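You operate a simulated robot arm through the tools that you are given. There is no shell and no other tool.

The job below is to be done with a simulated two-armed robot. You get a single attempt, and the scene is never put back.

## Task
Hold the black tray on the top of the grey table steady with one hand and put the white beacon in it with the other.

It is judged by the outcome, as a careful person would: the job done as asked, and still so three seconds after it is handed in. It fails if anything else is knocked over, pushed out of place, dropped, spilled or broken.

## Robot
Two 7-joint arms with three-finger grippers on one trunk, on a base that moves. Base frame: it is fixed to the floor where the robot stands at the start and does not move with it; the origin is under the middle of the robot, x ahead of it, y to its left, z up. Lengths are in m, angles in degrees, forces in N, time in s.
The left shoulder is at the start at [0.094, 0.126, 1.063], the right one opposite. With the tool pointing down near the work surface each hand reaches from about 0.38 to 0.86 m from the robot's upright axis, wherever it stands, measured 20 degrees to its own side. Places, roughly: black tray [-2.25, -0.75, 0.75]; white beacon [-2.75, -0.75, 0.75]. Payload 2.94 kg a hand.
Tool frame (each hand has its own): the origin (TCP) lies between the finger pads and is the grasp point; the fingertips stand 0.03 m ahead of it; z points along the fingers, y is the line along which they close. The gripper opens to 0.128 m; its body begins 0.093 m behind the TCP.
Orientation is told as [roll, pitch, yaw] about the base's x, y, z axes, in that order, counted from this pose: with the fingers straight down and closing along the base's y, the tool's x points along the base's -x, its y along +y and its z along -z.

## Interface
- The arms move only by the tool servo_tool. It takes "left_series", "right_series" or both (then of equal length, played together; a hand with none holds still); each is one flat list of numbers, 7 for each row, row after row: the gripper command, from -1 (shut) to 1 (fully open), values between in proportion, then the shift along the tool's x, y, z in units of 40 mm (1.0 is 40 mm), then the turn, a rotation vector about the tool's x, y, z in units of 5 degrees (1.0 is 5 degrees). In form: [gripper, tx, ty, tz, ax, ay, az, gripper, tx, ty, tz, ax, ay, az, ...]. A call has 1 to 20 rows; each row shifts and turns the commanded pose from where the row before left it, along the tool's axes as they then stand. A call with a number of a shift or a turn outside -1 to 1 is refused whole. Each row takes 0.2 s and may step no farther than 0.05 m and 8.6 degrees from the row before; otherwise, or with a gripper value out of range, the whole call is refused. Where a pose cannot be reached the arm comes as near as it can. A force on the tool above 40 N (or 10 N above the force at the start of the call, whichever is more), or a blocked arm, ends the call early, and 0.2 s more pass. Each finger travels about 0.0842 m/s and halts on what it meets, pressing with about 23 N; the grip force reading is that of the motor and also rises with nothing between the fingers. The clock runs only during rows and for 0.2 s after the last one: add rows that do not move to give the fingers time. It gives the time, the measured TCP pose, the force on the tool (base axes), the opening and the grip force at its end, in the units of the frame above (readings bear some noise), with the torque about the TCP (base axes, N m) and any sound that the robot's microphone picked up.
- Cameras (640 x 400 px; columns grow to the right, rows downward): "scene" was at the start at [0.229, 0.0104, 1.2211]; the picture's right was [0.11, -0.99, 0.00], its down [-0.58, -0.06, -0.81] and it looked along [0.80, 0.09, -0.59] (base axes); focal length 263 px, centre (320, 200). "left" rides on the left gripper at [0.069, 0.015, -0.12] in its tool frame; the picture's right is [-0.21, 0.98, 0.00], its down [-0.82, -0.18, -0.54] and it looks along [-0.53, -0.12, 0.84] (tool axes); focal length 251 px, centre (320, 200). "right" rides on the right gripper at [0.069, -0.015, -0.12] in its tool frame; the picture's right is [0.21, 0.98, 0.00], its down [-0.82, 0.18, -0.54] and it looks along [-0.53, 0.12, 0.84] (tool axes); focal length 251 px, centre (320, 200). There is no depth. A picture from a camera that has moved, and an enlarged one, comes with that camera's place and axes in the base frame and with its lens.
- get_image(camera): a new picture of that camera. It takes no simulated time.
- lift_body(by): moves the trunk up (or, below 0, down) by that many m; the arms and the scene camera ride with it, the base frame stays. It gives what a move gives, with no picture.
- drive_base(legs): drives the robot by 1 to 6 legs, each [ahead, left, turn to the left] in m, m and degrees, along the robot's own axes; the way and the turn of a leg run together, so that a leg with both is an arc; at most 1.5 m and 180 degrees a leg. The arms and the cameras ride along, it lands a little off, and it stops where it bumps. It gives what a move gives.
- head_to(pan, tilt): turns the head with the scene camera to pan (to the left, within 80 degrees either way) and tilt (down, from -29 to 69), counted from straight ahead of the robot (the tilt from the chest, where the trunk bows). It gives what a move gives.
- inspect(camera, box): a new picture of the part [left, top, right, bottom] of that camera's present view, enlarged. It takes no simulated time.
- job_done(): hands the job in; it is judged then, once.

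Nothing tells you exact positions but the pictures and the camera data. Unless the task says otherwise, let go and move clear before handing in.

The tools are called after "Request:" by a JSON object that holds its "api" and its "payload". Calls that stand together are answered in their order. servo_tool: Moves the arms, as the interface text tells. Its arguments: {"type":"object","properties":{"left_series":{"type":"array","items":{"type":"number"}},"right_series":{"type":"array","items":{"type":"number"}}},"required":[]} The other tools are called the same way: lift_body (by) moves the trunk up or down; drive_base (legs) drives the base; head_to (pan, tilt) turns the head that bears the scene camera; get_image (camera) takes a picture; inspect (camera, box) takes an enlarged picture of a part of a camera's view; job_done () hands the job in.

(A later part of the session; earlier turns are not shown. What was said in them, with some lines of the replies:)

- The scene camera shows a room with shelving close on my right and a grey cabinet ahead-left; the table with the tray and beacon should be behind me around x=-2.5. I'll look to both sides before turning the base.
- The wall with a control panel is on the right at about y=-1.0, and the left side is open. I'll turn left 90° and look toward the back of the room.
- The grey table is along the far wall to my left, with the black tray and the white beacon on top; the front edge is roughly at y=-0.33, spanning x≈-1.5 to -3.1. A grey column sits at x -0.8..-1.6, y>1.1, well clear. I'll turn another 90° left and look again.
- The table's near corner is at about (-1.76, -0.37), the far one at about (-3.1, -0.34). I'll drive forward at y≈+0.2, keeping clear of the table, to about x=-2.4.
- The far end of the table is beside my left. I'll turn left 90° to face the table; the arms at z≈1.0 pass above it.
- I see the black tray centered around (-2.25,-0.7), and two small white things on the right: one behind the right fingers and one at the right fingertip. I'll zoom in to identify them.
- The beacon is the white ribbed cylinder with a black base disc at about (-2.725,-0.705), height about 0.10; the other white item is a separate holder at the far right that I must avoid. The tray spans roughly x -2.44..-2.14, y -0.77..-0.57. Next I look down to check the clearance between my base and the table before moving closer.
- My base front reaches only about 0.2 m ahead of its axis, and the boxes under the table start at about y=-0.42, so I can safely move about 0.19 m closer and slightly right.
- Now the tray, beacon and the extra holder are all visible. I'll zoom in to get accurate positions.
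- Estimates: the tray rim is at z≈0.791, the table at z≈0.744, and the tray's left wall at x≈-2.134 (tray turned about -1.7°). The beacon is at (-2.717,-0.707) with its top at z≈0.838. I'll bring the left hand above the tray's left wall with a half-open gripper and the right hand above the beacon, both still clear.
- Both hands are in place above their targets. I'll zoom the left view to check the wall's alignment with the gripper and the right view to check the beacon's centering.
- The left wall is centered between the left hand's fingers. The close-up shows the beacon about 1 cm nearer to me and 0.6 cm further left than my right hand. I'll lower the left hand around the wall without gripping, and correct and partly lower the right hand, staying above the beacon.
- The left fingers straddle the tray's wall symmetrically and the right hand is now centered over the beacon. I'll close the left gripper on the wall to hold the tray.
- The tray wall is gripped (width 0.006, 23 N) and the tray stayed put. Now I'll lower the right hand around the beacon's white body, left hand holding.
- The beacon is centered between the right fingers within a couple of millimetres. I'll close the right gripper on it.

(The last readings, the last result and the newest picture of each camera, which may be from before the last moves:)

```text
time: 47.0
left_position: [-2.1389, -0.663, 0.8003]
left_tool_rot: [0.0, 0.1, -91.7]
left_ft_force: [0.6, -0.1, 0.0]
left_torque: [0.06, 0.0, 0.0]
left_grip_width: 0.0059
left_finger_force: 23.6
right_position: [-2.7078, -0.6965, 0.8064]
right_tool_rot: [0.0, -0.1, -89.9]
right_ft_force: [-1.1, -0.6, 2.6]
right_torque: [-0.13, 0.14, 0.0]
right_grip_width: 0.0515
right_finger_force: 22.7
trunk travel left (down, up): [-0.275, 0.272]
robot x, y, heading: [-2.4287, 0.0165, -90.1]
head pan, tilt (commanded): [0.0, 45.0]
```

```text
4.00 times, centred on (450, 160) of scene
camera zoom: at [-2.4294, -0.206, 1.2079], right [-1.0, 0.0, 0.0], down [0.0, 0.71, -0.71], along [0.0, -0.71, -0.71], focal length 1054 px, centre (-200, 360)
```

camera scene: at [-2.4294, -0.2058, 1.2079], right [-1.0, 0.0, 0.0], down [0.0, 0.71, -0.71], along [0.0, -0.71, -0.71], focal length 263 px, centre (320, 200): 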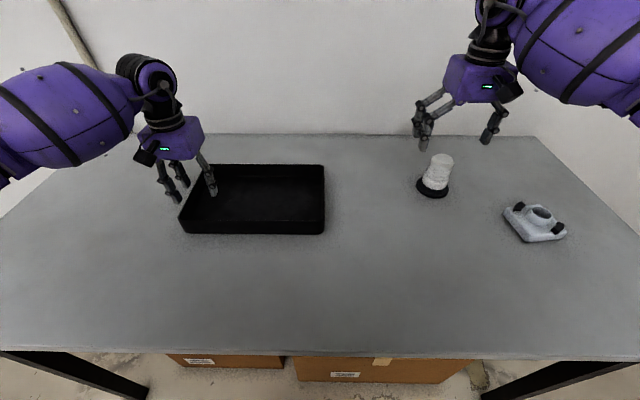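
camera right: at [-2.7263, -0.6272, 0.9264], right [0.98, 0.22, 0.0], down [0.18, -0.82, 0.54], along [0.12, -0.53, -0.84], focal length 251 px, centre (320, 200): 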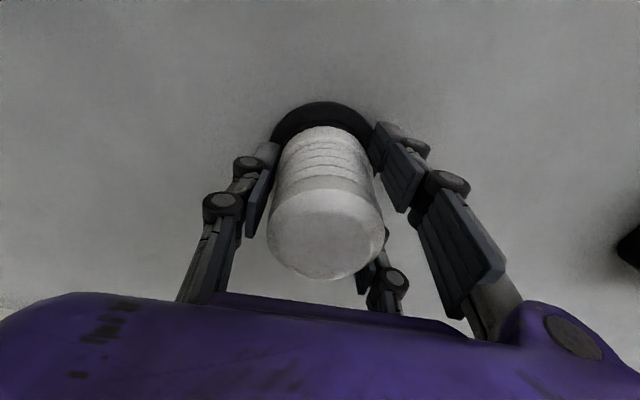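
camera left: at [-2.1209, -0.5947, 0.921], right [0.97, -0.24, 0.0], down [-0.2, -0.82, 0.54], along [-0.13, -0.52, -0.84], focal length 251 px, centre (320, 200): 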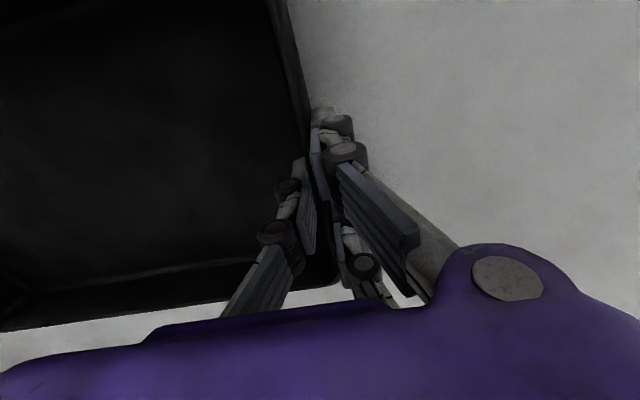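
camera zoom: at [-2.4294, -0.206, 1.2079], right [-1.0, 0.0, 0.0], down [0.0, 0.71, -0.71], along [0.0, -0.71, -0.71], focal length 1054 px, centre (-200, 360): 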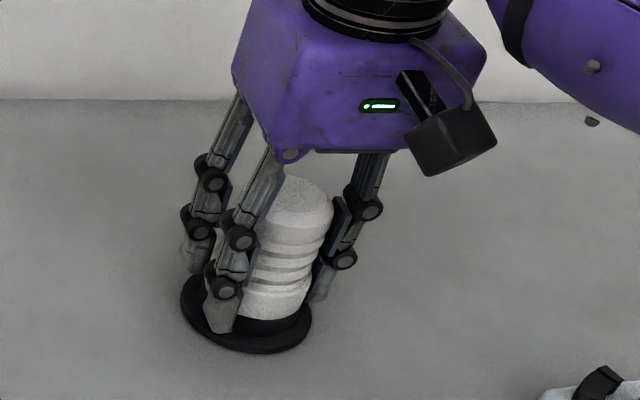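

The beacon is firmly gripped (width 0.0515, 22.7 N). I'll lift it straight up about 12 cm, keeping hold of the tray.

Request:
{"api": "servo_tool", "payload": {"left_series": [-1, 0, 0, 0, 0, 0, 0, -1, 0, 0, 0, 0, 0, 0, -1, 0, 0, 0, 0, 0, 0, -1, 0, 0, 0, 0, 0, 0, -1, 0, 0, 0, 0, 0, 0, -1, 0, 0, 0, 0, 0, 0, -1, 0, 0, 0, 0, 0, 0, -1, 0, 0, 0, 0, 0, 0, -1, 0, 0, 0, 0, 0, 0], "right_series": [-1, 0, 0, -0.2, 0, 0, 0, -1, 0, 0, -0.3, 0, 0, 0, -1, 0, 0, -0.4, 0, 0, 0, -1, 0, 0, -0.5, 0, 0, 0, -1, 0, 0, -0.5, 0, 0, 0, -1, 0, 0, -0.5, 0, 0, 0, -1, 0, 0, -0.4, 0, 0, 0, -1, 0, 0, -0.2, 0, 0, 0, -1, 0, 0, 0, 0, 0, 0]}}

Request:
{"api": "get_image", "payload": {"camera": "right"}}

Request:
{"api": "get_image", "payload": {"camera": "scene"}}

```text
time: 49.0
left_position: [-2.1384, -0.6643, 0.8006]
left_tool_rot: [0.0, 0.0, -91.7]
left_ft_force: [0.3, -0.1, 0.3]
left_torque: [-0.08, 0.0, 0.03]
left_grip_width: 0.0058
left_finger_force: 23.6
right_position: [-2.7093, -0.6975, 0.9278]
right_tool_rot: [0.0, 0.1, -89.9]
right_ft_force: [-0.4, 1.3, -4.0]
right_torque: [0.02, 0.03, 0.01]
right_grip_width: 0.0424
right_finger_force: 22.9
trunk travel left (down, up): [-0.275, 0.272]
robot x, y, heading: [-2.4269, 0.0141, -89.7]
head pan, tilt (commanded): [0.0, 45.0]
```

```text
taken
camera right: at [-2.7255, -0.6278, 1.0471], right [0.98, 0.22, 0.0], down [0.18, -0.82, 0.54], along [0.12, -0.53, -0.84], focal length 251 px, centre (320, 200)
```

right: 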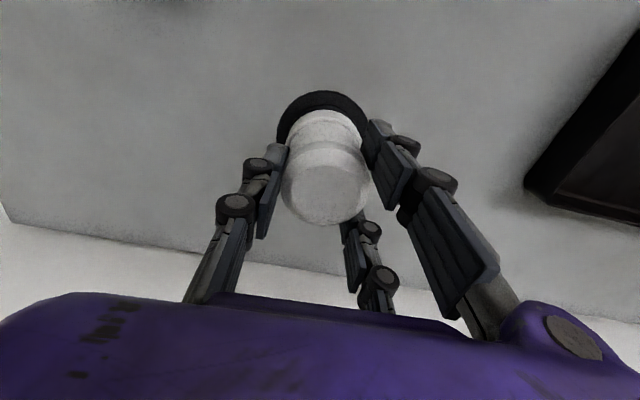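

```text
taken
camera scene: at [-2.4295, -0.2063, 1.2078], right [-1.0, 0.0, 0.0], down [0.0, 0.71, -0.71], along [0.0, -0.71, -0.71], focal length 263 px, centre (320, 200)
```

scene: 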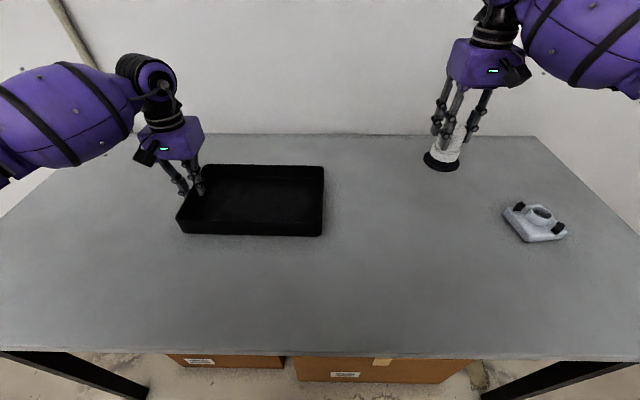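

The grip width dropped to 0.042 and the beacon seems to have slid down in the fingers during the lift. I'll zoom in before doing anything else.

Request:
{"api": "inspect", "payload": {"camera": "right", "box": [220, 70, 460, 220]}}

Request:
{"api": "inspect", "payload": {"camera": "scene", "box": [380, 90, 540, 190]}}

Request:
{"api": "inspect", "payload": {"camera": "scene", "box": [120, 120, 360, 270]}}

```text
2.67 times, centred on (340, 145) of right
camera zoom: at [-2.7255, -0.6278, 1.0471], right [0.98, 0.22, 0.0], down [0.18, -0.82, 0.54], along [0.12, -0.53, -0.84], focal length 670 px, centre (267, 347)
```

zoom: 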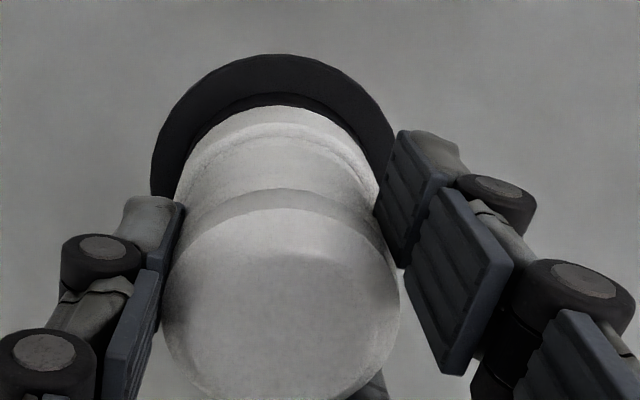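

```text
4.00 times, centred on (460, 140) of scene
camera zoom: at [-2.4295, -0.2063, 1.2078], right [-1.0, 0.0, 0.0], down [0.0, 0.71, -0.71], along [0.0, -0.71, -0.71], focal length 1054 px, centre (-240, 440)
```

zoom: 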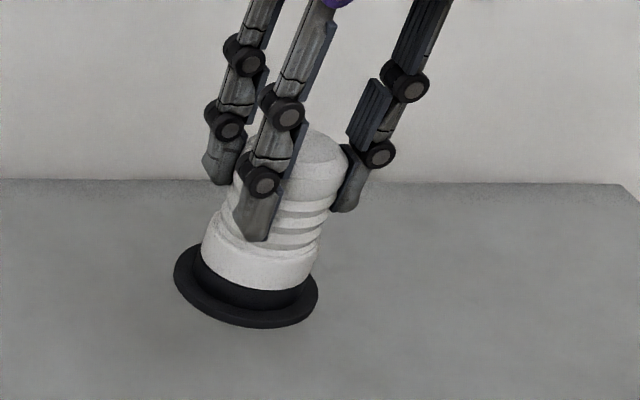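

```text
2.67 times, centred on (240, 195) of scene
camera zoom: at [-2.4295, -0.2063, 1.2078], right [-1.0, 0.0, 0.0], down [0.0, 0.71, -0.71], along [0.0, -0.71, -0.71], focal length 702 px, centre (533, 213)
```

zoom: 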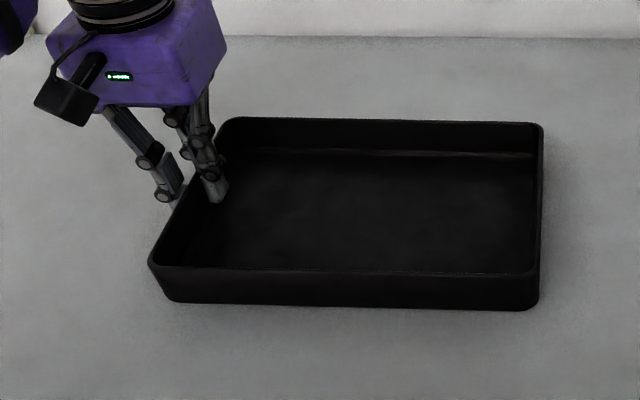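

The beacon slid down several centimetres and is now held only near the top groove by the fingertips. That isn't safe for carrying, so I'll lower it back toward the table right away and re-grip it.

Request:
{"api": "servo_tool", "payload": {"left_series": [-1, 0, 0, 0, 0, 0, 0, -1, 0, 0, 0, 0, 0, 0], "right_series": [-1, 0, 0, 0.75, 0, 0, 0, -1, 0, 0, 0.75, 0, 0, 0]}}

Request:
{"api": "get_image", "payload": {"camera": "right"}}

Request:
{"api": "inspect", "payload": {"camera": "scene", "box": [380, 110, 540, 210]}}

```text
time: 49.5
left_position: [-2.1397, -0.6625, 0.801]
left_tool_rot: [0.1, 0.0, -91.7]
left_ft_force: [-0.4, -0.2, 0.6]
left_torque: [0.12, 0.01, 0.05]
left_grip_width: 0.006
left_finger_force: 23.0
right_position: [-2.7099, -0.6963, 0.8666]
right_tool_rot: [0.1, 0.0, -90.0]
right_ft_force: [0.3, -0.7, -4.0]
right_torque: [0.0, -0.02, -0.03]
right_grip_width: 0.0421
right_finger_force: 23.0
trunk travel left (down, up): [-0.275, 0.272]
robot x, y, heading: [-2.4311, 0.0168, -89.8]
head pan, tilt (commanded): [0.0, 45.0]
```

```text
taken
camera right: at [-2.7276, -0.627, 0.9868], right [0.98, 0.22, 0.0], down [0.18, -0.82, 0.54], along [0.12, -0.53, -0.84], focal length 251 px, centre (320, 200)
```

right: 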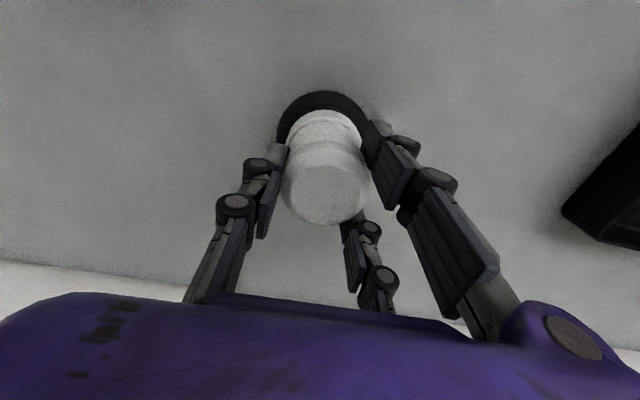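

```text
4.00 times, centred on (460, 160) of scene
camera zoom: at [-2.4297, -0.2065, 1.2078], right [-1.0, 0.0, 0.0], down [0.0, 0.71, -0.71], along [0.0, -0.71, -0.71], focal length 1054 px, centre (-240, 360)
```

zoom: 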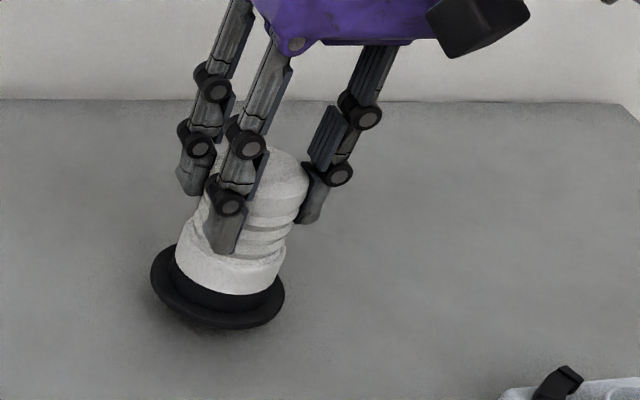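

The beacon hasn't moved in the fingers during the quick lowering: the fingertips are hooked in the groove beneath the cap (stable width 0.042, 4 N weight). I'll do a gentle lift and verify it stays put before moving over the tray.

Request:
{"api": "servo_tool", "payload": {"left_series": [-1, 0, 0, 0, 0, 0, 0, -1, 0, 0, 0, 0, 0, 0, -1, 0, 0, 0, 0, 0, 0, -1, 0, 0, 0, 0, 0, 0], "right_series": [-1, 0, 0, -0.1, 0, 0, 0, -1, 0, 0, -0.2, 0, 0, 0, -1, 0, 0, -0.15, 0, 0, 0, -1, 0, 0, -0.05, 0, 0, 0]}}

Request:
{"api": "inspect", "payload": {"camera": "right", "box": [220, 70, 460, 220]}}

Request:
{"api": "inspect", "payload": {"camera": "scene", "box": [400, 120, 500, 182]}}

```text
time: 50.5
left_position: [-2.1384, -0.6627, 0.8002]
left_tool_rot: [0.0, 0.0, -91.7]
left_ft_force: [0.4, -0.4, 0.4]
left_torque: [0.03, -0.01, 0.03]
left_grip_width: 0.0058
left_finger_force: 23.2
right_position: [-2.7083, -0.6965, 0.8864]
right_tool_rot: [0.0, 0.0, -90.0]
right_ft_force: [0.1, 0.6, -2.9]
right_torque: [-0.04, -0.03, -0.01]
right_grip_width: 0.0424
right_finger_force: 22.3
trunk travel left (down, up): [-0.275, 0.272]
robot x, y, heading: [-2.4246, 0.0174, -90.0]
head pan, tilt (commanded): [0.0, 45.0]
```

```text
2.67 times, centred on (340, 145) of right
camera zoom: at [-2.7257, -0.628, 1.007], right [0.98, 0.22, 0.0], down [0.18, -0.82, 0.54], along [0.12, -0.53, -0.84], focal length 670 px, centre (267, 347)
```

zoom: 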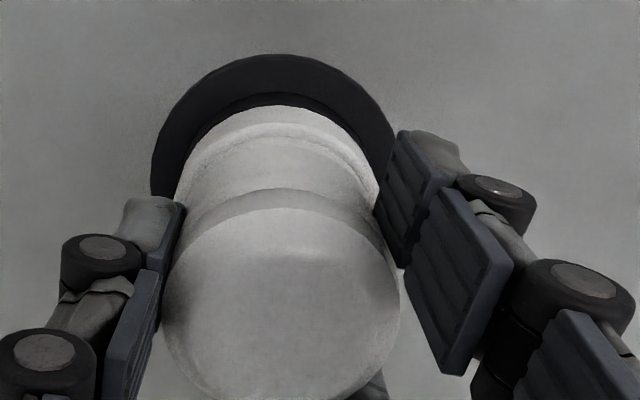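

```text
6.40 times, centred on (450, 151) of scene
camera zoom: at [-2.4296, -0.2064, 1.2078], right [-1.0, 0.0, 0.0], down [0.0, 0.71, -0.71], along [0.0, -0.71, -0.71], focal length 1686 px, centre (-512, 514)
```

zoom: 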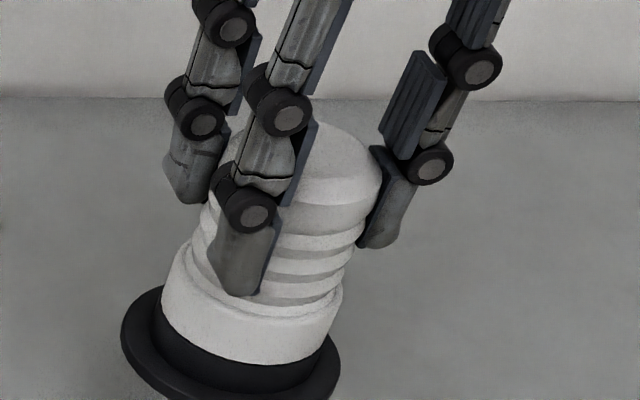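

The beacon looks identical in the fingers, so the hold is stable. I'll raise it to clear the rim and then carry it slowly over the right half of the tray while the left hand keeps holding the tray.

Request:
{"api": "servo_tool", "payload": {"left_series": [-1, 0, 0, 0, 0, 0, 0, -1, 0, 0, 0, 0, 0, 0, -1, 0, 0, 0, 0, 0, 0, -1, 0, 0, 0, 0, 0, 0, -1, 0, 0, 0, 0, 0, 0], "right_series": [-1, 0, 0, -0.2, 0, 0, 0, -1, 0, 0, -0.35, 0, 0, 0, -1, 0, 0, -0.35, 0, 0, 0, -1, 0, 0, -0.3, 0, 0, 0, -1, 0, 0, -0.15, 0, 0, 0]}}

Request:
{"api": "get_image", "payload": {"camera": "right"}}

Request:
{"api": "get_image", "payload": {"camera": "scene"}}

```text
time: 51.8
left_position: [-2.1387, -0.6634, 0.8006]
left_tool_rot: [0.1, -0.1, -91.7]
left_ft_force: [-0.3, -0.5, 0.2]
left_torque: [-0.12, -0.01, 0.03]
left_grip_width: 0.0058
left_finger_force: 23.2
right_position: [-2.7084, -0.6978, 0.9414]
right_tool_rot: [0.0, -0.1, -89.9]
right_ft_force: [0.1, 0.1, -4.8]
right_torque: [0.01, -0.01, 0.02]
right_grip_width: 0.0422
right_finger_force: 23.1
trunk travel left (down, up): [-0.275, 0.272]
robot x, y, heading: [-2.4319, 0.0165, -89.9]
head pan, tilt (commanded): [0.0, 45.0]
```

```text
taken
camera right: at [-2.7257, -0.628, 1.0606], right [0.98, 0.22, 0.0], down [0.18, -0.82, 0.54], along [0.12, -0.53, -0.84], focal length 251 px, centre (320, 200)
```

right: 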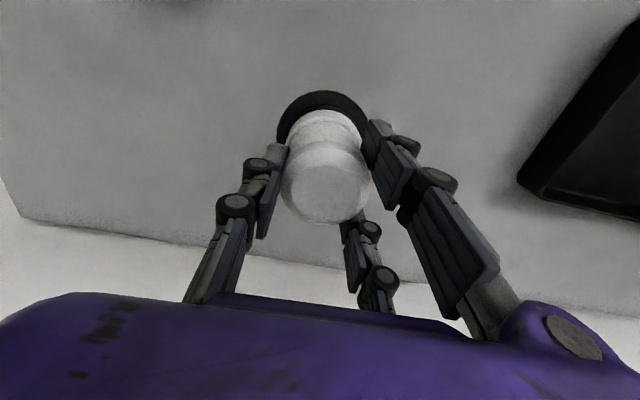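

```text
taken
camera scene: at [-2.4296, -0.2063, 1.2078], right [-1.0, 0.0, 0.0], down [0.0, 0.71, -0.71], along [0.0, -0.71, -0.71], focal length 263 px, centre (320, 200)
```

scene: 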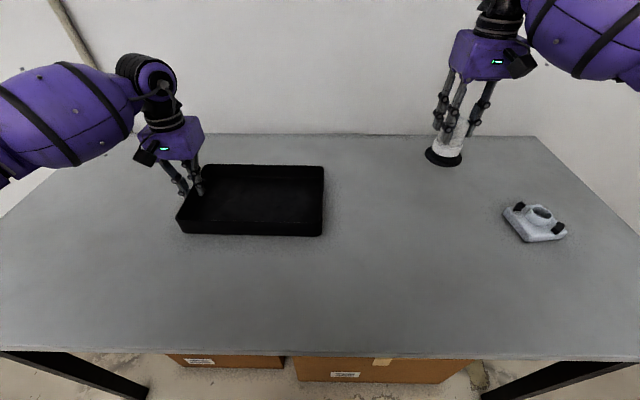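

The beacon is raised and still stable in the fingers. Now I'll translate it slowly to above the tray at about (-2.342, -0.652).

Request:
{"api": "servo_tool", "payload": {"left_series": [-1, 0, 0, 0, 0, 0, 0, -1, 0, 0, 0, 0, 0, 0, -1, 0, 0, 0, 0, 0, 0, -1, 0, 0, 0, 0, 0, 0, -1, 0, 0, 0, 0, 0, 0, -1, 0, 0, 0, 0, 0, 0, -1, 0, 0, 0, 0, 0, 0, -1, 0, 0, 0, 0, 0, 0, -1, 0, 0, 0, 0, 0, 0, -1, 0, 0, 0, 0, 0, 0, -1, 0, 0, 0, 0, 0, 0, -1, 0, 0, 0, 0, 0, 0, -1, 0, 0, 0, 0, 0, 0, -1, 0, 0, 0, 0, 0, 0, -1, 0, 0, 0, 0, 0, 0], "right_series": [-1, 0.025, 0.2, 0, 0, 0, 0, -1, 0.049, 0.4, 0, 0, 0, 0, -1, 0.074, 0.6, 0, 0, 0, 0, -1, 0.092, 0.75, 0, 0, 0, 0, -1, 0.098, 0.8, 0, 0, 0, 0, -1, 0.098, 0.8, 0, 0, 0, 0, -1, 0.098, 0.8, 0, 0, 0, 0, -1, 0.098, 0.8, 0, 0, 0, 0, -1, 0.098, 0.8, 0, 0, 0, 0, -1, 0.098, 0.8, 0, 0, 0, 0, -1, 0.092, 0.75, 0, 0, 0, 0, -1, 0.08, 0.65, 0, 0, 0, 0, -1, 0.0615, 0.5, 0, 0, 0, 0, -1, 0.037, 0.3, 0, 0, 0, 0, -1, 0.025, 0.2, 0, 0, 0, 0]}}

Request:
{"api": "get_image", "payload": {"camera": "right"}}

Request:
{"api": "get_image", "payload": {"camera": "scene"}}

Request:
{"api": "get_image", "payload": {"camera": "left"}}

```text
time: 55.0
left_position: [-2.1387, -0.6635, 0.8009]
left_tool_rot: [0.0, 0.0, -91.6]
left_ft_force: [0.1, 1.3, 1.0]
left_torque: [0.02, 0.02, 0.07]
left_grip_width: 0.0063
left_finger_force: 22.8
right_position: [-2.3439, -0.6519, 0.9401]
right_tool_rot: [-0.1, 0.0, -89.9]
right_ft_force: [-0.1, 0.3, -4.3]
right_torque: [0.05, -0.02, -0.03]
right_grip_width: 0.0425
right_finger_force: 22.9
trunk travel left (down, up): [-0.275, 0.272]
robot x, y, heading: [-2.4304, 0.0177, -89.9]
head pan, tilt (commanded): [0.0, 45.0]
```

```text
taken
camera right: at [-2.3594, -0.5815, 1.0596], right [0.98, 0.22, 0.0], down [0.18, -0.82, 0.54], along [0.12, -0.53, -0.84], focal length 251 px, centre (320, 200)
```

right: 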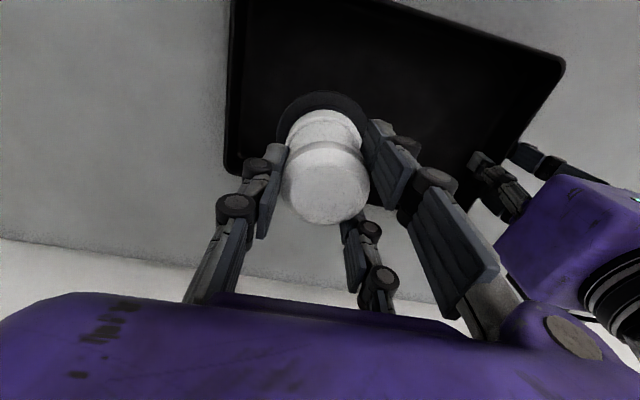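

```text
taken
camera scene: at [-2.4293, -0.2062, 1.2078], right [-1.0, 0.0, 0.0], down [0.0, 0.71, -0.71], along [0.0, -0.71, -0.71], focal length 263 px, centre (320, 200)
```

scene: 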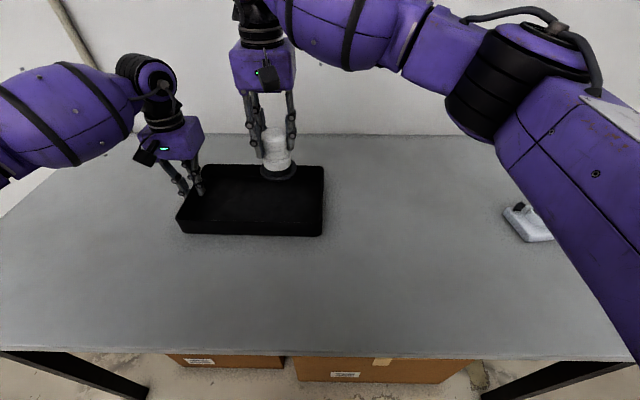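

```text
taken
camera left: at [-2.1208, -0.5948, 0.9209], right [0.97, -0.24, 0.0], down [-0.2, -0.82, 0.54], along [-0.13, -0.52, -0.84], focal length 251 px, centre (320, 200)
```

left: 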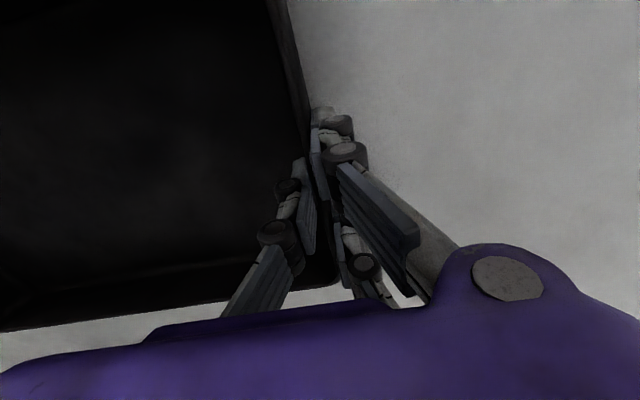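

The beacon is over the tray's right half and the tray hasn't moved. I'll lower it to just above the tray floor, then finish in small steps watching the force.

Request:
{"api": "servo_tool", "payload": {"left_series": [-1, 0, 0, 0, 0, 0, 0, -1, 0, 0, 0, 0, 0, 0, -1, 0, 0, 0, 0, 0, 0, -1, 0, 0, 0, 0, 0, 0, -1, 0, 0, 0, 0, 0, 0, -1, 0, 0, 0, 0, 0, 0], "right_series": [-1, 0, 0, 0.2, 0, 0, 0, -1, 0, 0, 0.35, 0, 0, 0, -1, 0, 0, 0.4, 0, 0, 0, -1, 0, 0, 0.35, 0, 0, 0, -1, 0, 0, 0.3, 0, 0, 0, -1, 0, 0, 0.15, 0, 0, 0]}}

Request:
{"api": "get_image", "payload": {"camera": "right"}}

Request:
{"api": "inspect", "payload": {"camera": "scene", "box": [170, 110, 346, 220]}}

```text
time: 56.4
left_position: [-2.1383, -0.6626, 0.8004]
left_tool_rot: [0.0, -0.1, -91.7]
left_ft_force: [-0.6, 0.2, 0.5]
left_torque: [0.06, 0.01, 0.09]
left_grip_width: 0.0061
left_finger_force: 22.9
right_position: [-2.3408, -0.6521, 0.8703]
right_tool_rot: [0.1, 0.0, -89.9]
right_ft_force: [0.5, -0.6, -5.1]
right_torque: [0.01, 0.01, 0.0]
right_grip_width: 0.0421
right_finger_force: 23.3
trunk travel left (down, up): [-0.275, 0.272]
robot x, y, heading: [-2.4295, 0.0179, -89.7]
head pan, tilt (commanded): [0.0, 45.0]
```

```text
taken
camera right: at [-2.3584, -0.5823, 0.9897], right [0.98, 0.22, 0.0], down [0.18, -0.82, 0.54], along [0.12, -0.53, -0.84], focal length 251 px, centre (320, 200)
```

right: 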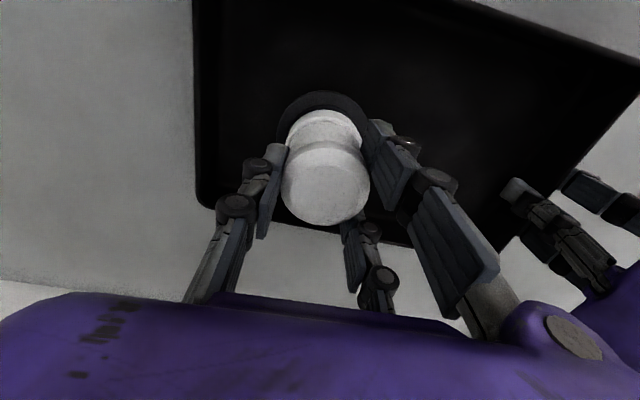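

```text
3.64 times, centred on (258, 165) of scene
camera zoom: at [-2.4293, -0.2063, 1.2078], right [-1.0, 0.0, 0.0], down [0.0, 0.71, -0.71], along [0.0, -0.71, -0.71], focal length 958 px, centre (546, 327)
```

zoom: 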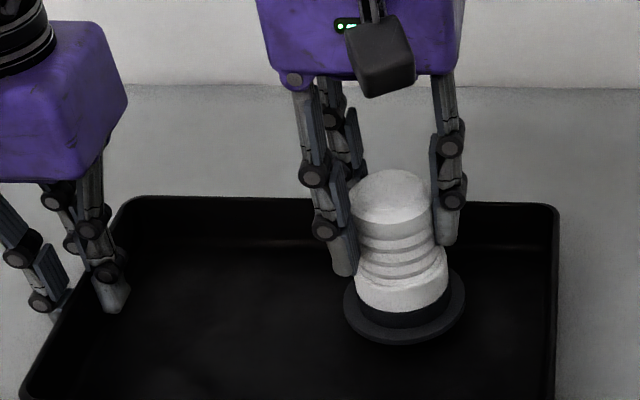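

The beacon is just above the tray floor, well inside the tray. I'll lower in small steps and watch for the load to transfer.

Request:
{"api": "servo_tool", "payload": {"left_series": [-1, 0, 0, 0, 0, 0, 0, -1, 0, 0, 0, 0, 0, 0, -1, 0, 0, 0, 0, 0, 0], "right_series": [-1, 0, 0, 0.1, 0, 0, 0, -1, 0, 0, 0.1, 0, 0, 0, -1, 0, 0, 0, 0, 0, 0]}}

```text
time: 57.1
left_position: [-2.1381, -0.6622, 0.7993]
left_tool_rot: [0.0, 0.0, -91.7]
left_ft_force: [0.2, -0.6, 1.0]
left_torque: [0.01, -0.04, 0.04]
left_grip_width: 0.0062
left_finger_force: 22.9
right_position: [-2.3422, -0.6524, 0.862]
right_tool_rot: [0.0, -0.1, -90.0]
right_ft_force: [-0.4, -0.5, -4.7]
right_torque: [0.0, 0.0, 0.0]
right_grip_width: 0.0424
right_finger_force: 23.2
trunk travel left (down, up): [-0.275, 0.272]
robot x, y, heading: [-2.4298, 0.0157, -89.7]
head pan, tilt (commanded): [0.0, 45.0]
```

The full weight still hangs on the right hand, so I'll continue lowering in small steps.

Request:
{"api": "servo_tool", "payload": {"left_series": [-1, 0, 0, 0, 0, 0, 0, -1, 0, 0, 0, 0, 0, 0], "right_series": [-1, 0, 0, 0.1, 0, 0, 0, -1, 0, 0, 0, 0, 0, 0]}}

Request:
{"api": "servo_tool", "payload": {"left_series": [-1, 0, 0, 0, 0, 0, 0, -1, 0, 0, 0, 0, 0, 0], "right_series": [-1, 0, 0, 0.1, 0, 0, 0, -1, 0, 0, 0, 0, 0, 0]}}

```text
time: 57.8
left_position: [-2.1386, -0.663, 0.8008]
left_tool_rot: [0.0, 0.0, -91.6]
left_ft_force: [0.0, 0.6, 1.1]
left_torque: [0.02, 0.01, 0.02]
left_grip_width: 0.0058
left_finger_force: 22.8
right_position: [-2.3415, -0.6525, 0.8571]
right_tool_rot: [0.0, 0.0, -89.9]
right_ft_force: [-0.1, 0.4, -4.8]
right_torque: [-0.03, -0.02, 0.03]
right_grip_width: 0.0422
right_finger_force: 22.3
trunk travel left (down, up): [-0.275, 0.272]
robot x, y, heading: [-2.4313, 0.0137, -90.1]
head pan, tilt (commanded): [0.0, 45.0]
```

```text
time: 58.4
left_position: [-2.1386, -0.6633, 0.8006]
left_tool_rot: [0.0, 0.0, -91.7]
left_ft_force: [0.0, -0.9, -1.3]
left_torque: [0.11, 0.0, 0.05]
left_grip_width: 0.006
left_finger_force: 22.9
right_position: [-2.3424, -0.6513, 0.8533]
right_tool_rot: [-0.1, 0.0, -89.8]
right_ft_force: [-0.8, 0.3, -2.0]
right_torque: [0.17, 0.12, 0.02]
right_grip_width: 0.0423
right_finger_force: 23.1
trunk travel left (down, up): [-0.275, 0.272]
robot x, y, heading: [-2.4322, 0.0151, -90.1]
head pan, tilt (commanded): [0.0, 45.0]
```

The load is starting to transfer to the tray floor (down from −4.8 to −2.0 N, with some torque as the base edge touches). I'll go a couple of millimetres lower.

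Request:
{"api": "servo_tool", "payload": {"left_series": [-1, 0, 0, 0, 0, 0, 0, -1, 0, 0, 0, 0, 0, 0], "right_series": [-1, 0, 0, 0.06, 0, 0, 0, -1, 0, 0, 0, 0, 0, 0]}}

Request:
{"api": "inspect", "payload": {"camera": "scene", "box": [170, 110, 346, 220]}}

Request:
{"api": "get_image", "payload": {"camera": "right"}}

```text
time: 59.0
left_position: [-2.1376, -0.6617, 0.7985]
left_tool_rot: [0.0, 0.0, -91.6]
left_ft_force: [1.5, -3.8, -3.8]
left_torque: [-0.03, -0.02, 0.31]
left_grip_width: 0.006
left_finger_force: 22.7
right_position: [-2.342, -0.6515, 0.8536]
right_tool_rot: [0.1, -0.2, -90.0]
right_ft_force: [-2.1, 1.5, 15.4]
right_torque: [0.4, 0.04, 0.07]
right_grip_width: 0.0425
right_finger_force: 23.1
trunk travel left (down, up): [-0.275, 0.272]
robot x, y, heading: [-2.4305, 0.0146, -89.9]
head pan, tilt (commanded): [0.0, 45.0]
```

```text
3.64 times, centred on (258, 165) of scene
camera zoom: at [-2.4294, -0.2054, 1.208], right [-1.0, 0.0, 0.0], down [0.0, 0.71, -0.71], along [0.0, -0.71, -0.71], focal length 958 px, centre (546, 327)
```

zoom: 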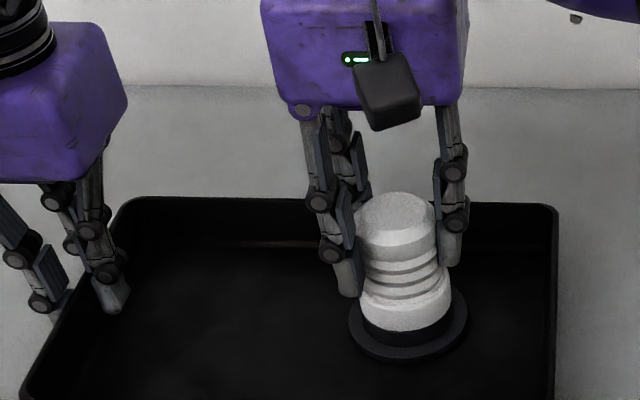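

```text
taken
camera right: at [-2.3593, -0.5819, 0.9732], right [0.98, 0.22, 0.0], down [0.18, -0.82, 0.54], along [0.12, -0.53, -0.84], focal length 251 px, centre (320, 200)
```

right: 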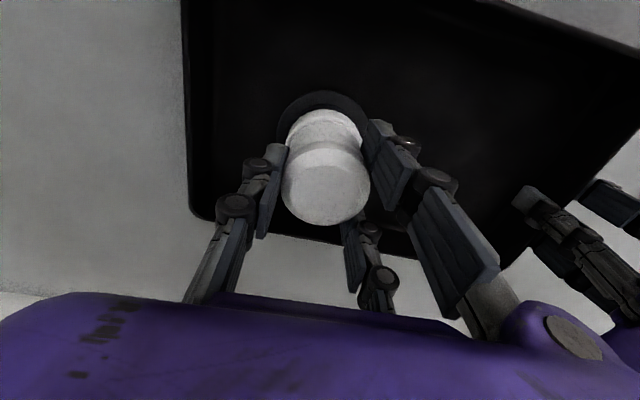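

The beacon now rests on the tray floor with about 15 N of downward press. I'll ease off about 1.5 mm, then open the right gripper gradually.

Request:
{"api": "servo_tool", "payload": {"left_series": [-1, 0, 0, 0, 0, 0, 0, -1, 0, 0, 0, 0, 0, 0], "right_series": [-1, 0, 0, -0.04, 0, 0, 0, -1, 0, 0, 0, 0, 0, 0]}}

```text
time: 59.5
left_position: [-2.1386, -0.6635, 0.8001]
left_tool_rot: [0.0, 0.1, -91.7]
left_ft_force: [0.5, 0.5, -3.3]
left_torque: [-0.43, -0.03, 0.38]
left_grip_width: 0.0061
left_finger_force: 22.9
right_position: [-2.3425, -0.6511, 0.8533]
right_tool_rot: [0.1, -0.1, -89.9]
right_ft_force: [0.5, -3.7, 10.9]
right_torque: [-0.27, -0.22, 0.01]
right_grip_width: 0.0422
right_finger_force: 23.0
trunk travel left (down, up): [-0.275, 0.272]
robot x, y, heading: [-2.4302, 0.0167, -90.1]
head pan, tilt (commanded): [0.0, 45.0]
```

Still pressing about 11 N; I'll ease up a bit more.

Request:
{"api": "servo_tool", "payload": {"left_series": [-1, 0, 0, 0, 0, 0, 0, -1, 0, 0, 0, 0, 0, 0], "right_series": [-1, 0, 0, -0.03, 0, 0, 0, -1, 0, 0, 0, 0, 0, 0]}}

```text
time: 60.1
left_position: [-2.1384, -0.6625, 0.801]
left_tool_rot: [0.0, 0.0, -91.7]
left_ft_force: [0.3, 0.4, -0.7]
left_torque: [0.27, 0.04, -0.05]
left_grip_width: 0.0059
left_finger_force: 22.9
right_position: [-2.3415, -0.6519, 0.8535]
right_tool_rot: [-0.1, 0.0, -90.0]
right_ft_force: [1.5, -1.1, 1.8]
right_torque: [-0.33, -0.19, 0.0]
right_grip_width: 0.0423
right_finger_force: 22.8
trunk travel left (down, up): [-0.275, 0.272]
robot x, y, heading: [-2.4288, 0.0169, -90.0]
head pan, tilt (commanded): [0.0, 45.0]
```

The load is now near neutral (+1.8 N) with the beacon resting on the tray floor. I'll open the right gripper gradually.

Request:
{"api": "servo_tool", "payload": {"left_series": [-1, 0, 0, 0, 0, 0, 0, -1, 0, 0, 0, 0, 0, 0, -1, 0, 0, 0, 0, 0, 0, -1, 0, 0, 0, 0, 0, 0, -1, 0, 0, 0, 0, 0, 0, -1, 0, 0, 0, 0, 0, 0], "right_series": [-0.3, 0, 0, 0, 0, 0, 0, -0.22, 0, 0, 0, 0, 0, 0, -0.1, 0, 0, 0, 0, 0, 0, 0.05, 0, 0, 0, 0, 0, 0, 0.2, 0, 0, 0, 0, 0, 0, 0.3, 0, 0, 0, 0, 0, 0]}}

Request:
{"api": "get_image", "payload": {"camera": "right"}}

Request:
{"api": "inspect", "payload": {"camera": "scene", "box": [170, 110, 346, 220]}}

```text
time: 61.5
left_position: [-2.1392, -0.663, 0.8005]
left_tool_rot: [0.0, 0.1, -91.7]
left_ft_force: [-2.1, 1.4, 0.0]
left_torque: [0.13, 0.04, -0.16]
left_grip_width: 0.0058
left_finger_force: 23.1
right_position: [-2.342, -0.6503, 0.8557]
right_tool_rot: [0.0, 0.0, -89.9]
right_ft_force: [0.0, -0.5, -0.3]
right_torque: [0.02, 0.0, -0.01]
right_grip_width: 0.0831
right_finger_force: 0.1
trunk travel left (down, up): [-0.275, 0.272]
robot x, y, heading: [-2.4314, 0.0163, -89.7]
head pan, tilt (commanded): [0.0, 45.0]
```

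```text
taken
camera right: at [-2.3599, -0.5822, 0.9746], right [0.98, 0.22, 0.0], down [0.18, -0.82, 0.54], along [0.12, -0.53, -0.84], focal length 251 px, centre (320, 200)
```

right: 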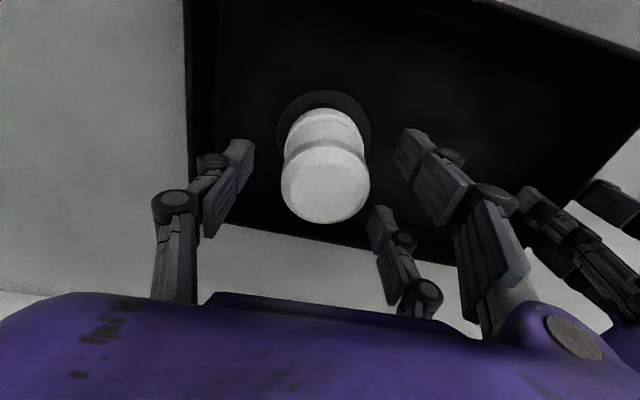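

```text
3.64 times, centred on (258, 165) of scene
camera zoom: at [-2.4294, -0.2061, 1.2078], right [-1.0, 0.0, 0.0], down [0.0, 0.71, -0.71], along [0.0, -0.71, -0.71], focal length 958 px, centre (546, 327)
```

zoom: 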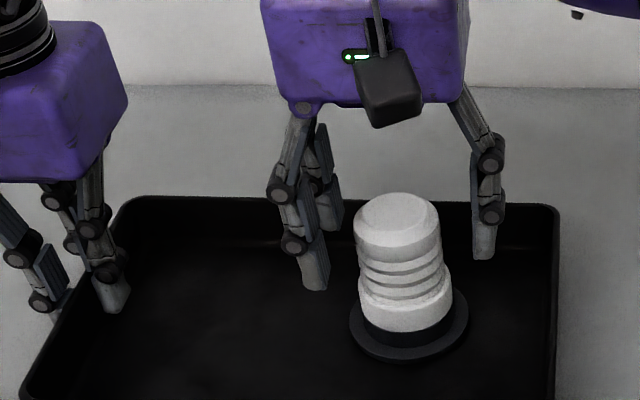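

The beacon stands upright and free in the tray. I'll raise the right hand straight up and then move it away to its own side, still holding the tray with the left.

Request:
{"api": "servo_tool", "payload": {"left_series": [-1, 0, 0, 0, 0, 0, 0, -1, 0, 0, 0, 0, 0, 0, -1, 0, 0, 0, 0, 0, 0, -1, 0, 0, 0, 0, 0, 0, -1, 0, 0, 0, 0, 0, 0, -1, 0, 0, 0, 0, 0, 0, -1, 0, 0, 0, 0, 0, 0, -1, 0, 0, 0, 0, 0, 0, -1, 0, 0, 0, 0, 0, 0, -1, 0, 0, 0, 0, 0, 0, -1, 0, 0, 0, 0, 0, 0, -1, 0, 0, 0, 0, 0, 0, -1, 0, 0, 0, 0, 0, 0, -1, 0, 0, 0, 0, 0, 0], "right_series": [0.3, 0, 0, -0.2, 0, 0, 0, 0.3, 0, 0, -0.4, 0, 0, 0, 0.3, 0, 0, -0.6, 0, 0, 0, 0.3, 0, 0, -0.7, 0, 0, 0, 0.3, 0, 0, -0.7, 0, 0, 0, 0.3, 0, 0, -0.7, 0, 0, 0, 0.3, 0, 0, -0.5, 0, 0, 0, 0.3, 0.3, -0.6, -0.1, 0, 0, 0, 0.3, 0.4, -0.8, 0, 0, 0, 0, 0.3, 0.5, -0.8, 0, 0, 0, 0, 0.3, 0.5, -0.8, 0, 0, 0, 0, 0.3, 0.5, -0.8, 0, 0, 0, 0, 0.3, 0.5, -0.8, 0, 0, 0, 0, 0.3, 0.3, -0.4, 0, 0, 0, 0]}}

Request:
{"api": "get_image", "payload": {"camera": "scene"}}

Request:
{"api": "get_image", "payload": {"camera": "left"}}

```text
time: 64.5
left_position: [-2.139, -0.6628, 0.8009]
left_tool_rot: [0.0, 0.0, -91.8]
left_ft_force: [-0.9, -0.1, -0.5]
left_torque: [-0.22, 0.06, -0.03]
left_grip_width: 0.0059
left_finger_force: 22.9
right_position: [-2.5437, -0.5315, 1.0108]
right_tool_rot: [0.0, -0.2, -89.9]
right_ft_force: [0.2, -0.3, 0.3]
right_torque: [-0.02, 0.03, 0.01]
right_grip_width: 0.0833
right_finger_force: 0.1
trunk travel left (down, up): [-0.275, 0.272]
robot x, y, heading: [-2.4312, 0.0146, -89.8]
head pan, tilt (commanded): [0.0, 45.0]
```

```text
taken
camera scene: at [-2.4295, -0.206, 1.2078], right [-1.0, 0.0, 0.0], down [0.0, 0.71, -0.71], along [0.0, -0.71, -0.71], focal length 263 px, centre (320, 200)
```

scene: 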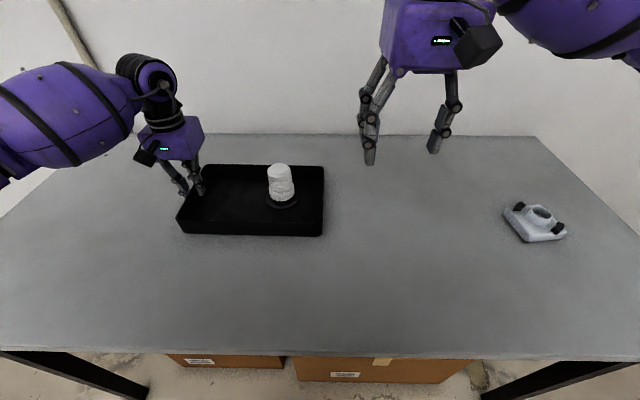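

```text
taken
camera left: at [-2.1212, -0.5947, 0.921], right [0.97, -0.24, 0.0], down [-0.2, -0.82, 0.54], along [-0.13, -0.52, -0.84], focal length 251 px, centre (320, 200)
```

left: 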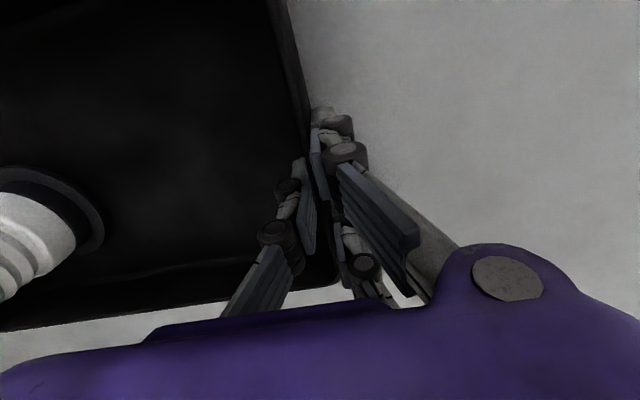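

The beacon stands in the tray and the tray is where it was. Now I'll release the tray wall with the left hand, raise it straight up and move it clear.

Request:
{"api": "servo_tool", "payload": {"left_series": [-0.7, 0, 0, 0, 0, 0, 0, -0.4, 0, 0, 0, 0, 0, 0, -0.1, 0, 0, 0, 0, 0, 0, 0, 0, 0, 0, 0, 0, 0, 0, 0, 0, 0, 0, 0, 0]}}

Request:
{"api": "get_image", "payload": {"camera": "left"}}

```text
time: 65.8
left_position: [-2.1383, -0.6634, 0.8]
left_tool_rot: [0.0, 0.1, -91.7]
left_ft_force: [0.3, 0.7, -0.6]
left_torque: [-0.01, 0.01, -0.02]
left_grip_width: 0.064
left_finger_force: 0.1
right_position: [-2.5432, -0.5322, 1.0108]
right_tool_rot: [0.0, 0.0, -89.9]
right_ft_force: [-0.4, 0.0, -0.8]
right_torque: [0.02, 0.02, 0.0]
right_grip_width: 0.083
right_finger_force: 0.0
trunk travel left (down, up): [-0.275, 0.272]
robot x, y, heading: [-2.4321, 0.0138, -90.1]
head pan, tilt (commanded): [0.0, 45.0]
```

```text
taken
camera left: at [-2.1208, -0.5946, 0.9211], right [0.97, -0.24, 0.0], down [-0.2, -0.82, 0.54], along [-0.13, -0.52, -0.84], focal length 251 px, centre (320, 200)
```

left: 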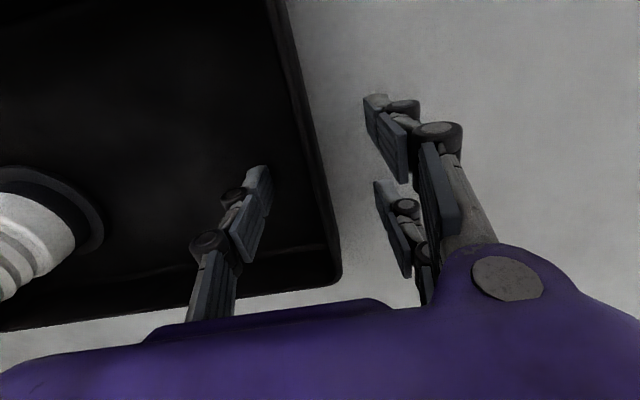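

The left fingers are open on both sides of the wall and the tray didn't move. I'll lift the left hand straight up and pull it back.

Request:
{"api": "servo_tool", "payload": {"left_series": [0, 0, 0, -0.2, 0, 0, 0, 0, 0, 0, -0.4, 0, 0, 0, 0, 0, 0, -0.6, 0, 0, 0, 0, 0, 0, -0.8, 0, 0, 0, 0, 0, 0, -0.8, 0, 0, 0, 0, 0, 0, -0.8, 0, 0, 0, 0, 0, 0, -0.8, 0, 0, 0, 0, 0, 0, -0.6, 0, 0, 0, 0, 0.5, 0, -0.2, 0, 0, 0, 0, 0.7, 0, 0, 0, 0, 0, 0, 0.7, 0, 0, 0, 0, 0, 0, 0.7, 0, 0, 0, 0, 0, 0, 0.5, 0, 0, 0, 0, 0, 0, 0, 0, 0, 0, 0, 0, 0]}}

Request:
{"api": "get_image", "payload": {"camera": "scene"}}

Request:
{"api": "inspect", "payload": {"camera": "scene", "box": [170, 140, 346, 250]}}

Request:
{"api": "get_image", "payload": {"camera": "left"}}

```text
refused: series must hold 7 numbers for each row
```

```text
taken
camera scene: at [-2.4294, -0.2059, 1.2079], right [-1.0, 0.0, 0.0], down [0.0, 0.71, -0.71], along [0.0, -0.71, -0.71], focal length 263 px, centre (320, 200)
```

scene: 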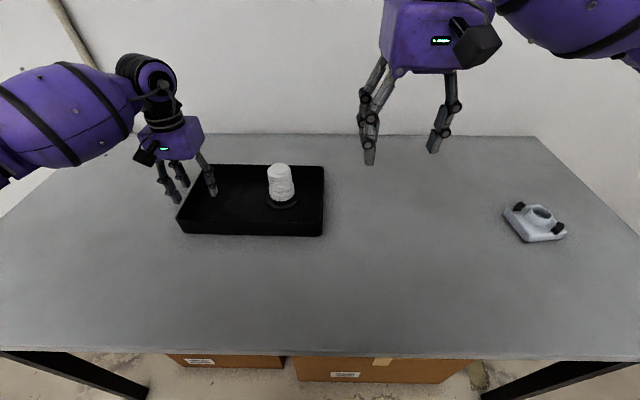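

```text
3.64 times, centred on (258, 195) of scene
camera zoom: at [-2.4294, -0.2059, 1.2079], right [-1.0, 0.0, 0.0], down [0.0, 0.71, -0.71], along [0.0, -0.71, -0.71], focal length 958 px, centre (546, 218)
```

zoom: 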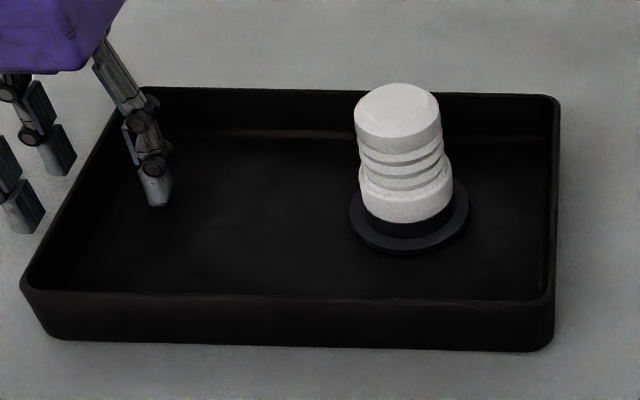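

```text
taken
camera left: at [-2.1208, -0.5946, 0.9211], right [0.97, -0.24, 0.0], down [-0.2, -0.82, 0.54], along [-0.13, -0.52, -0.84], focal length 251 px, centre (320, 200)
```

left: 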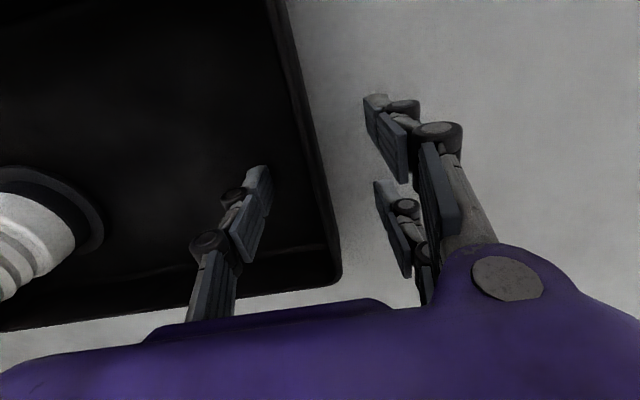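

The call was refused because of a miscounted row, so nothing moved; the beacon stands upright in the tray. I'll send the left hand's lift again with correct rows.

Request:
{"api": "servo_tool", "payload": {"left_series": [0, 0, 0, -0.2, 0, 0, 0, 0, 0, 0, -0.4, 0, 0, 0, 0, 0, 0, -0.6, 0, 0, 0, 0, 0, 0, -0.8, 0, 0, 0, 0, 0, 0, -0.8, 0, 0, 0, 0, 0, 0, -0.8, 0, 0, 0, 0, 0, 0, -0.8, 0, 0, 0, 0, 0, 0, -0.6, 0, 0, 0, 0, 0.5, 0, -0.2, 0, 0, 0, 0, 0.7, 0, 0, 0, 0, 0, 0, 0.7, 0, 0, 0, 0, 0, 0, 0.5, 0, 0, 0, 0, 0, 0, 0, 0, 0, 0, 0, 0]}}

Request:
{"api": "get_image", "payload": {"camera": "scene"}}

Request:
{"api": "inspect", "payload": {"camera": "scene", "box": [170, 140, 346, 250]}}

Request:
{"api": "get_image", "payload": {"camera": "left"}}

```text
time: 68.5
left_position: [-2.1349, -0.5679, 1.0081]
left_tool_rot: [-0.1, 0.0, -91.7]
left_ft_force: [0.0, -1.1, -0.2]
left_torque: [0.01, 0.0, 0.0]
left_grip_width: 0.064
left_finger_force: 0.1
right_position: [-2.5434, -0.5324, 1.011]
right_tool_rot: [0.0, 0.0, -89.9]
right_ft_force: [-0.3, 0.2, -0.3]
right_torque: [-0.01, -0.01, 0.01]
right_grip_width: 0.0834
right_finger_force: 0.0
trunk travel left (down, up): [-0.275, 0.272]
robot x, y, heading: [-2.4306, 0.0158, -89.8]
head pan, tilt (commanded): [0.0, 45.0]
```

```text
taken
camera scene: at [-2.4295, -0.2062, 1.2078], right [-1.0, 0.0, 0.0], down [0.0, 0.71, -0.71], along [0.0, -0.71, -0.71], focal length 263 px, centre (320, 200)
```

scene: 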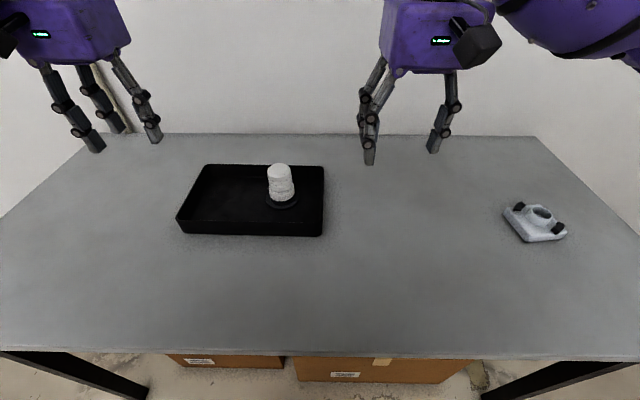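

```text
3.64 times, centred on (258, 195) of scene
camera zoom: at [-2.4295, -0.2062, 1.2078], right [-1.0, 0.0, 0.0], down [0.0, 0.71, -0.71], along [0.0, -0.71, -0.71], focal length 958 px, centre (546, 218)
```

zoom: 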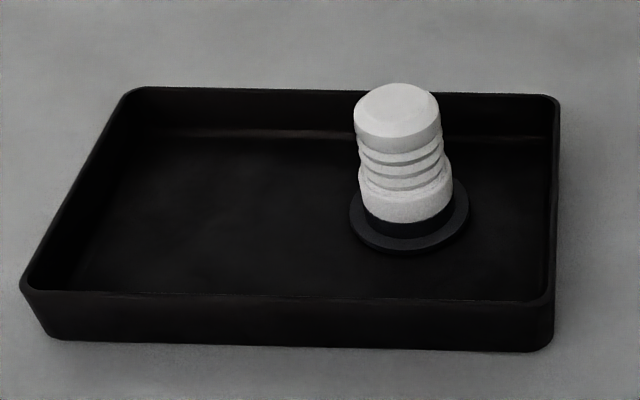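

```text
taken
camera left: at [-2.1177, -0.4986, 1.1289], right [0.97, -0.24, 0.0], down [-0.2, -0.82, 0.54], along [-0.13, -0.52, -0.84], focal length 251 px, centre (320, 200)
```

left: 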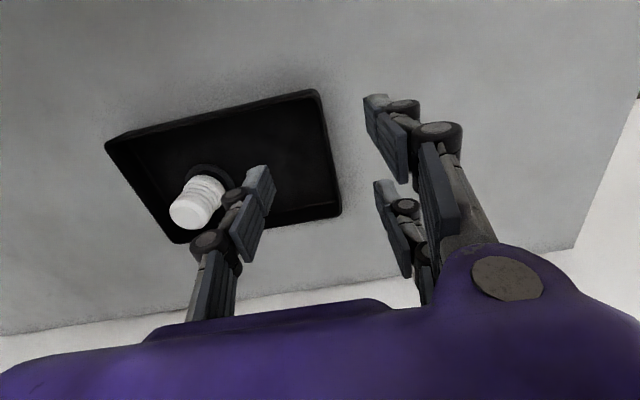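

The white beacon stands upright in the black tray, and the tray is where it was. The left hand held it steady the whole time the beacon went in. The white holder on the right is untouched and both hands are clear of everything, so I'm handing the job in.

Request:
{"api": "job_done", "payload": {}}

```text
The job is handed in.
```

The white beacon is standing upright in the black tray on the grey table, and I've handed the job in. My left hand held the tray by its left wall from before I picked up the beacon until after I'd let it go. The tray stayed in place in every camera check.

On the first lift, the beacon slid a few centimetres down through the right fingers. I lowered it back towards the table straight away. It then held steady, with the fingertips caught in the groove under its cap, so I carried it across slowly and set it down gently.

I let go with both hands and moved them clear before handing in. The other white item on the table, at the right end, was not touched.
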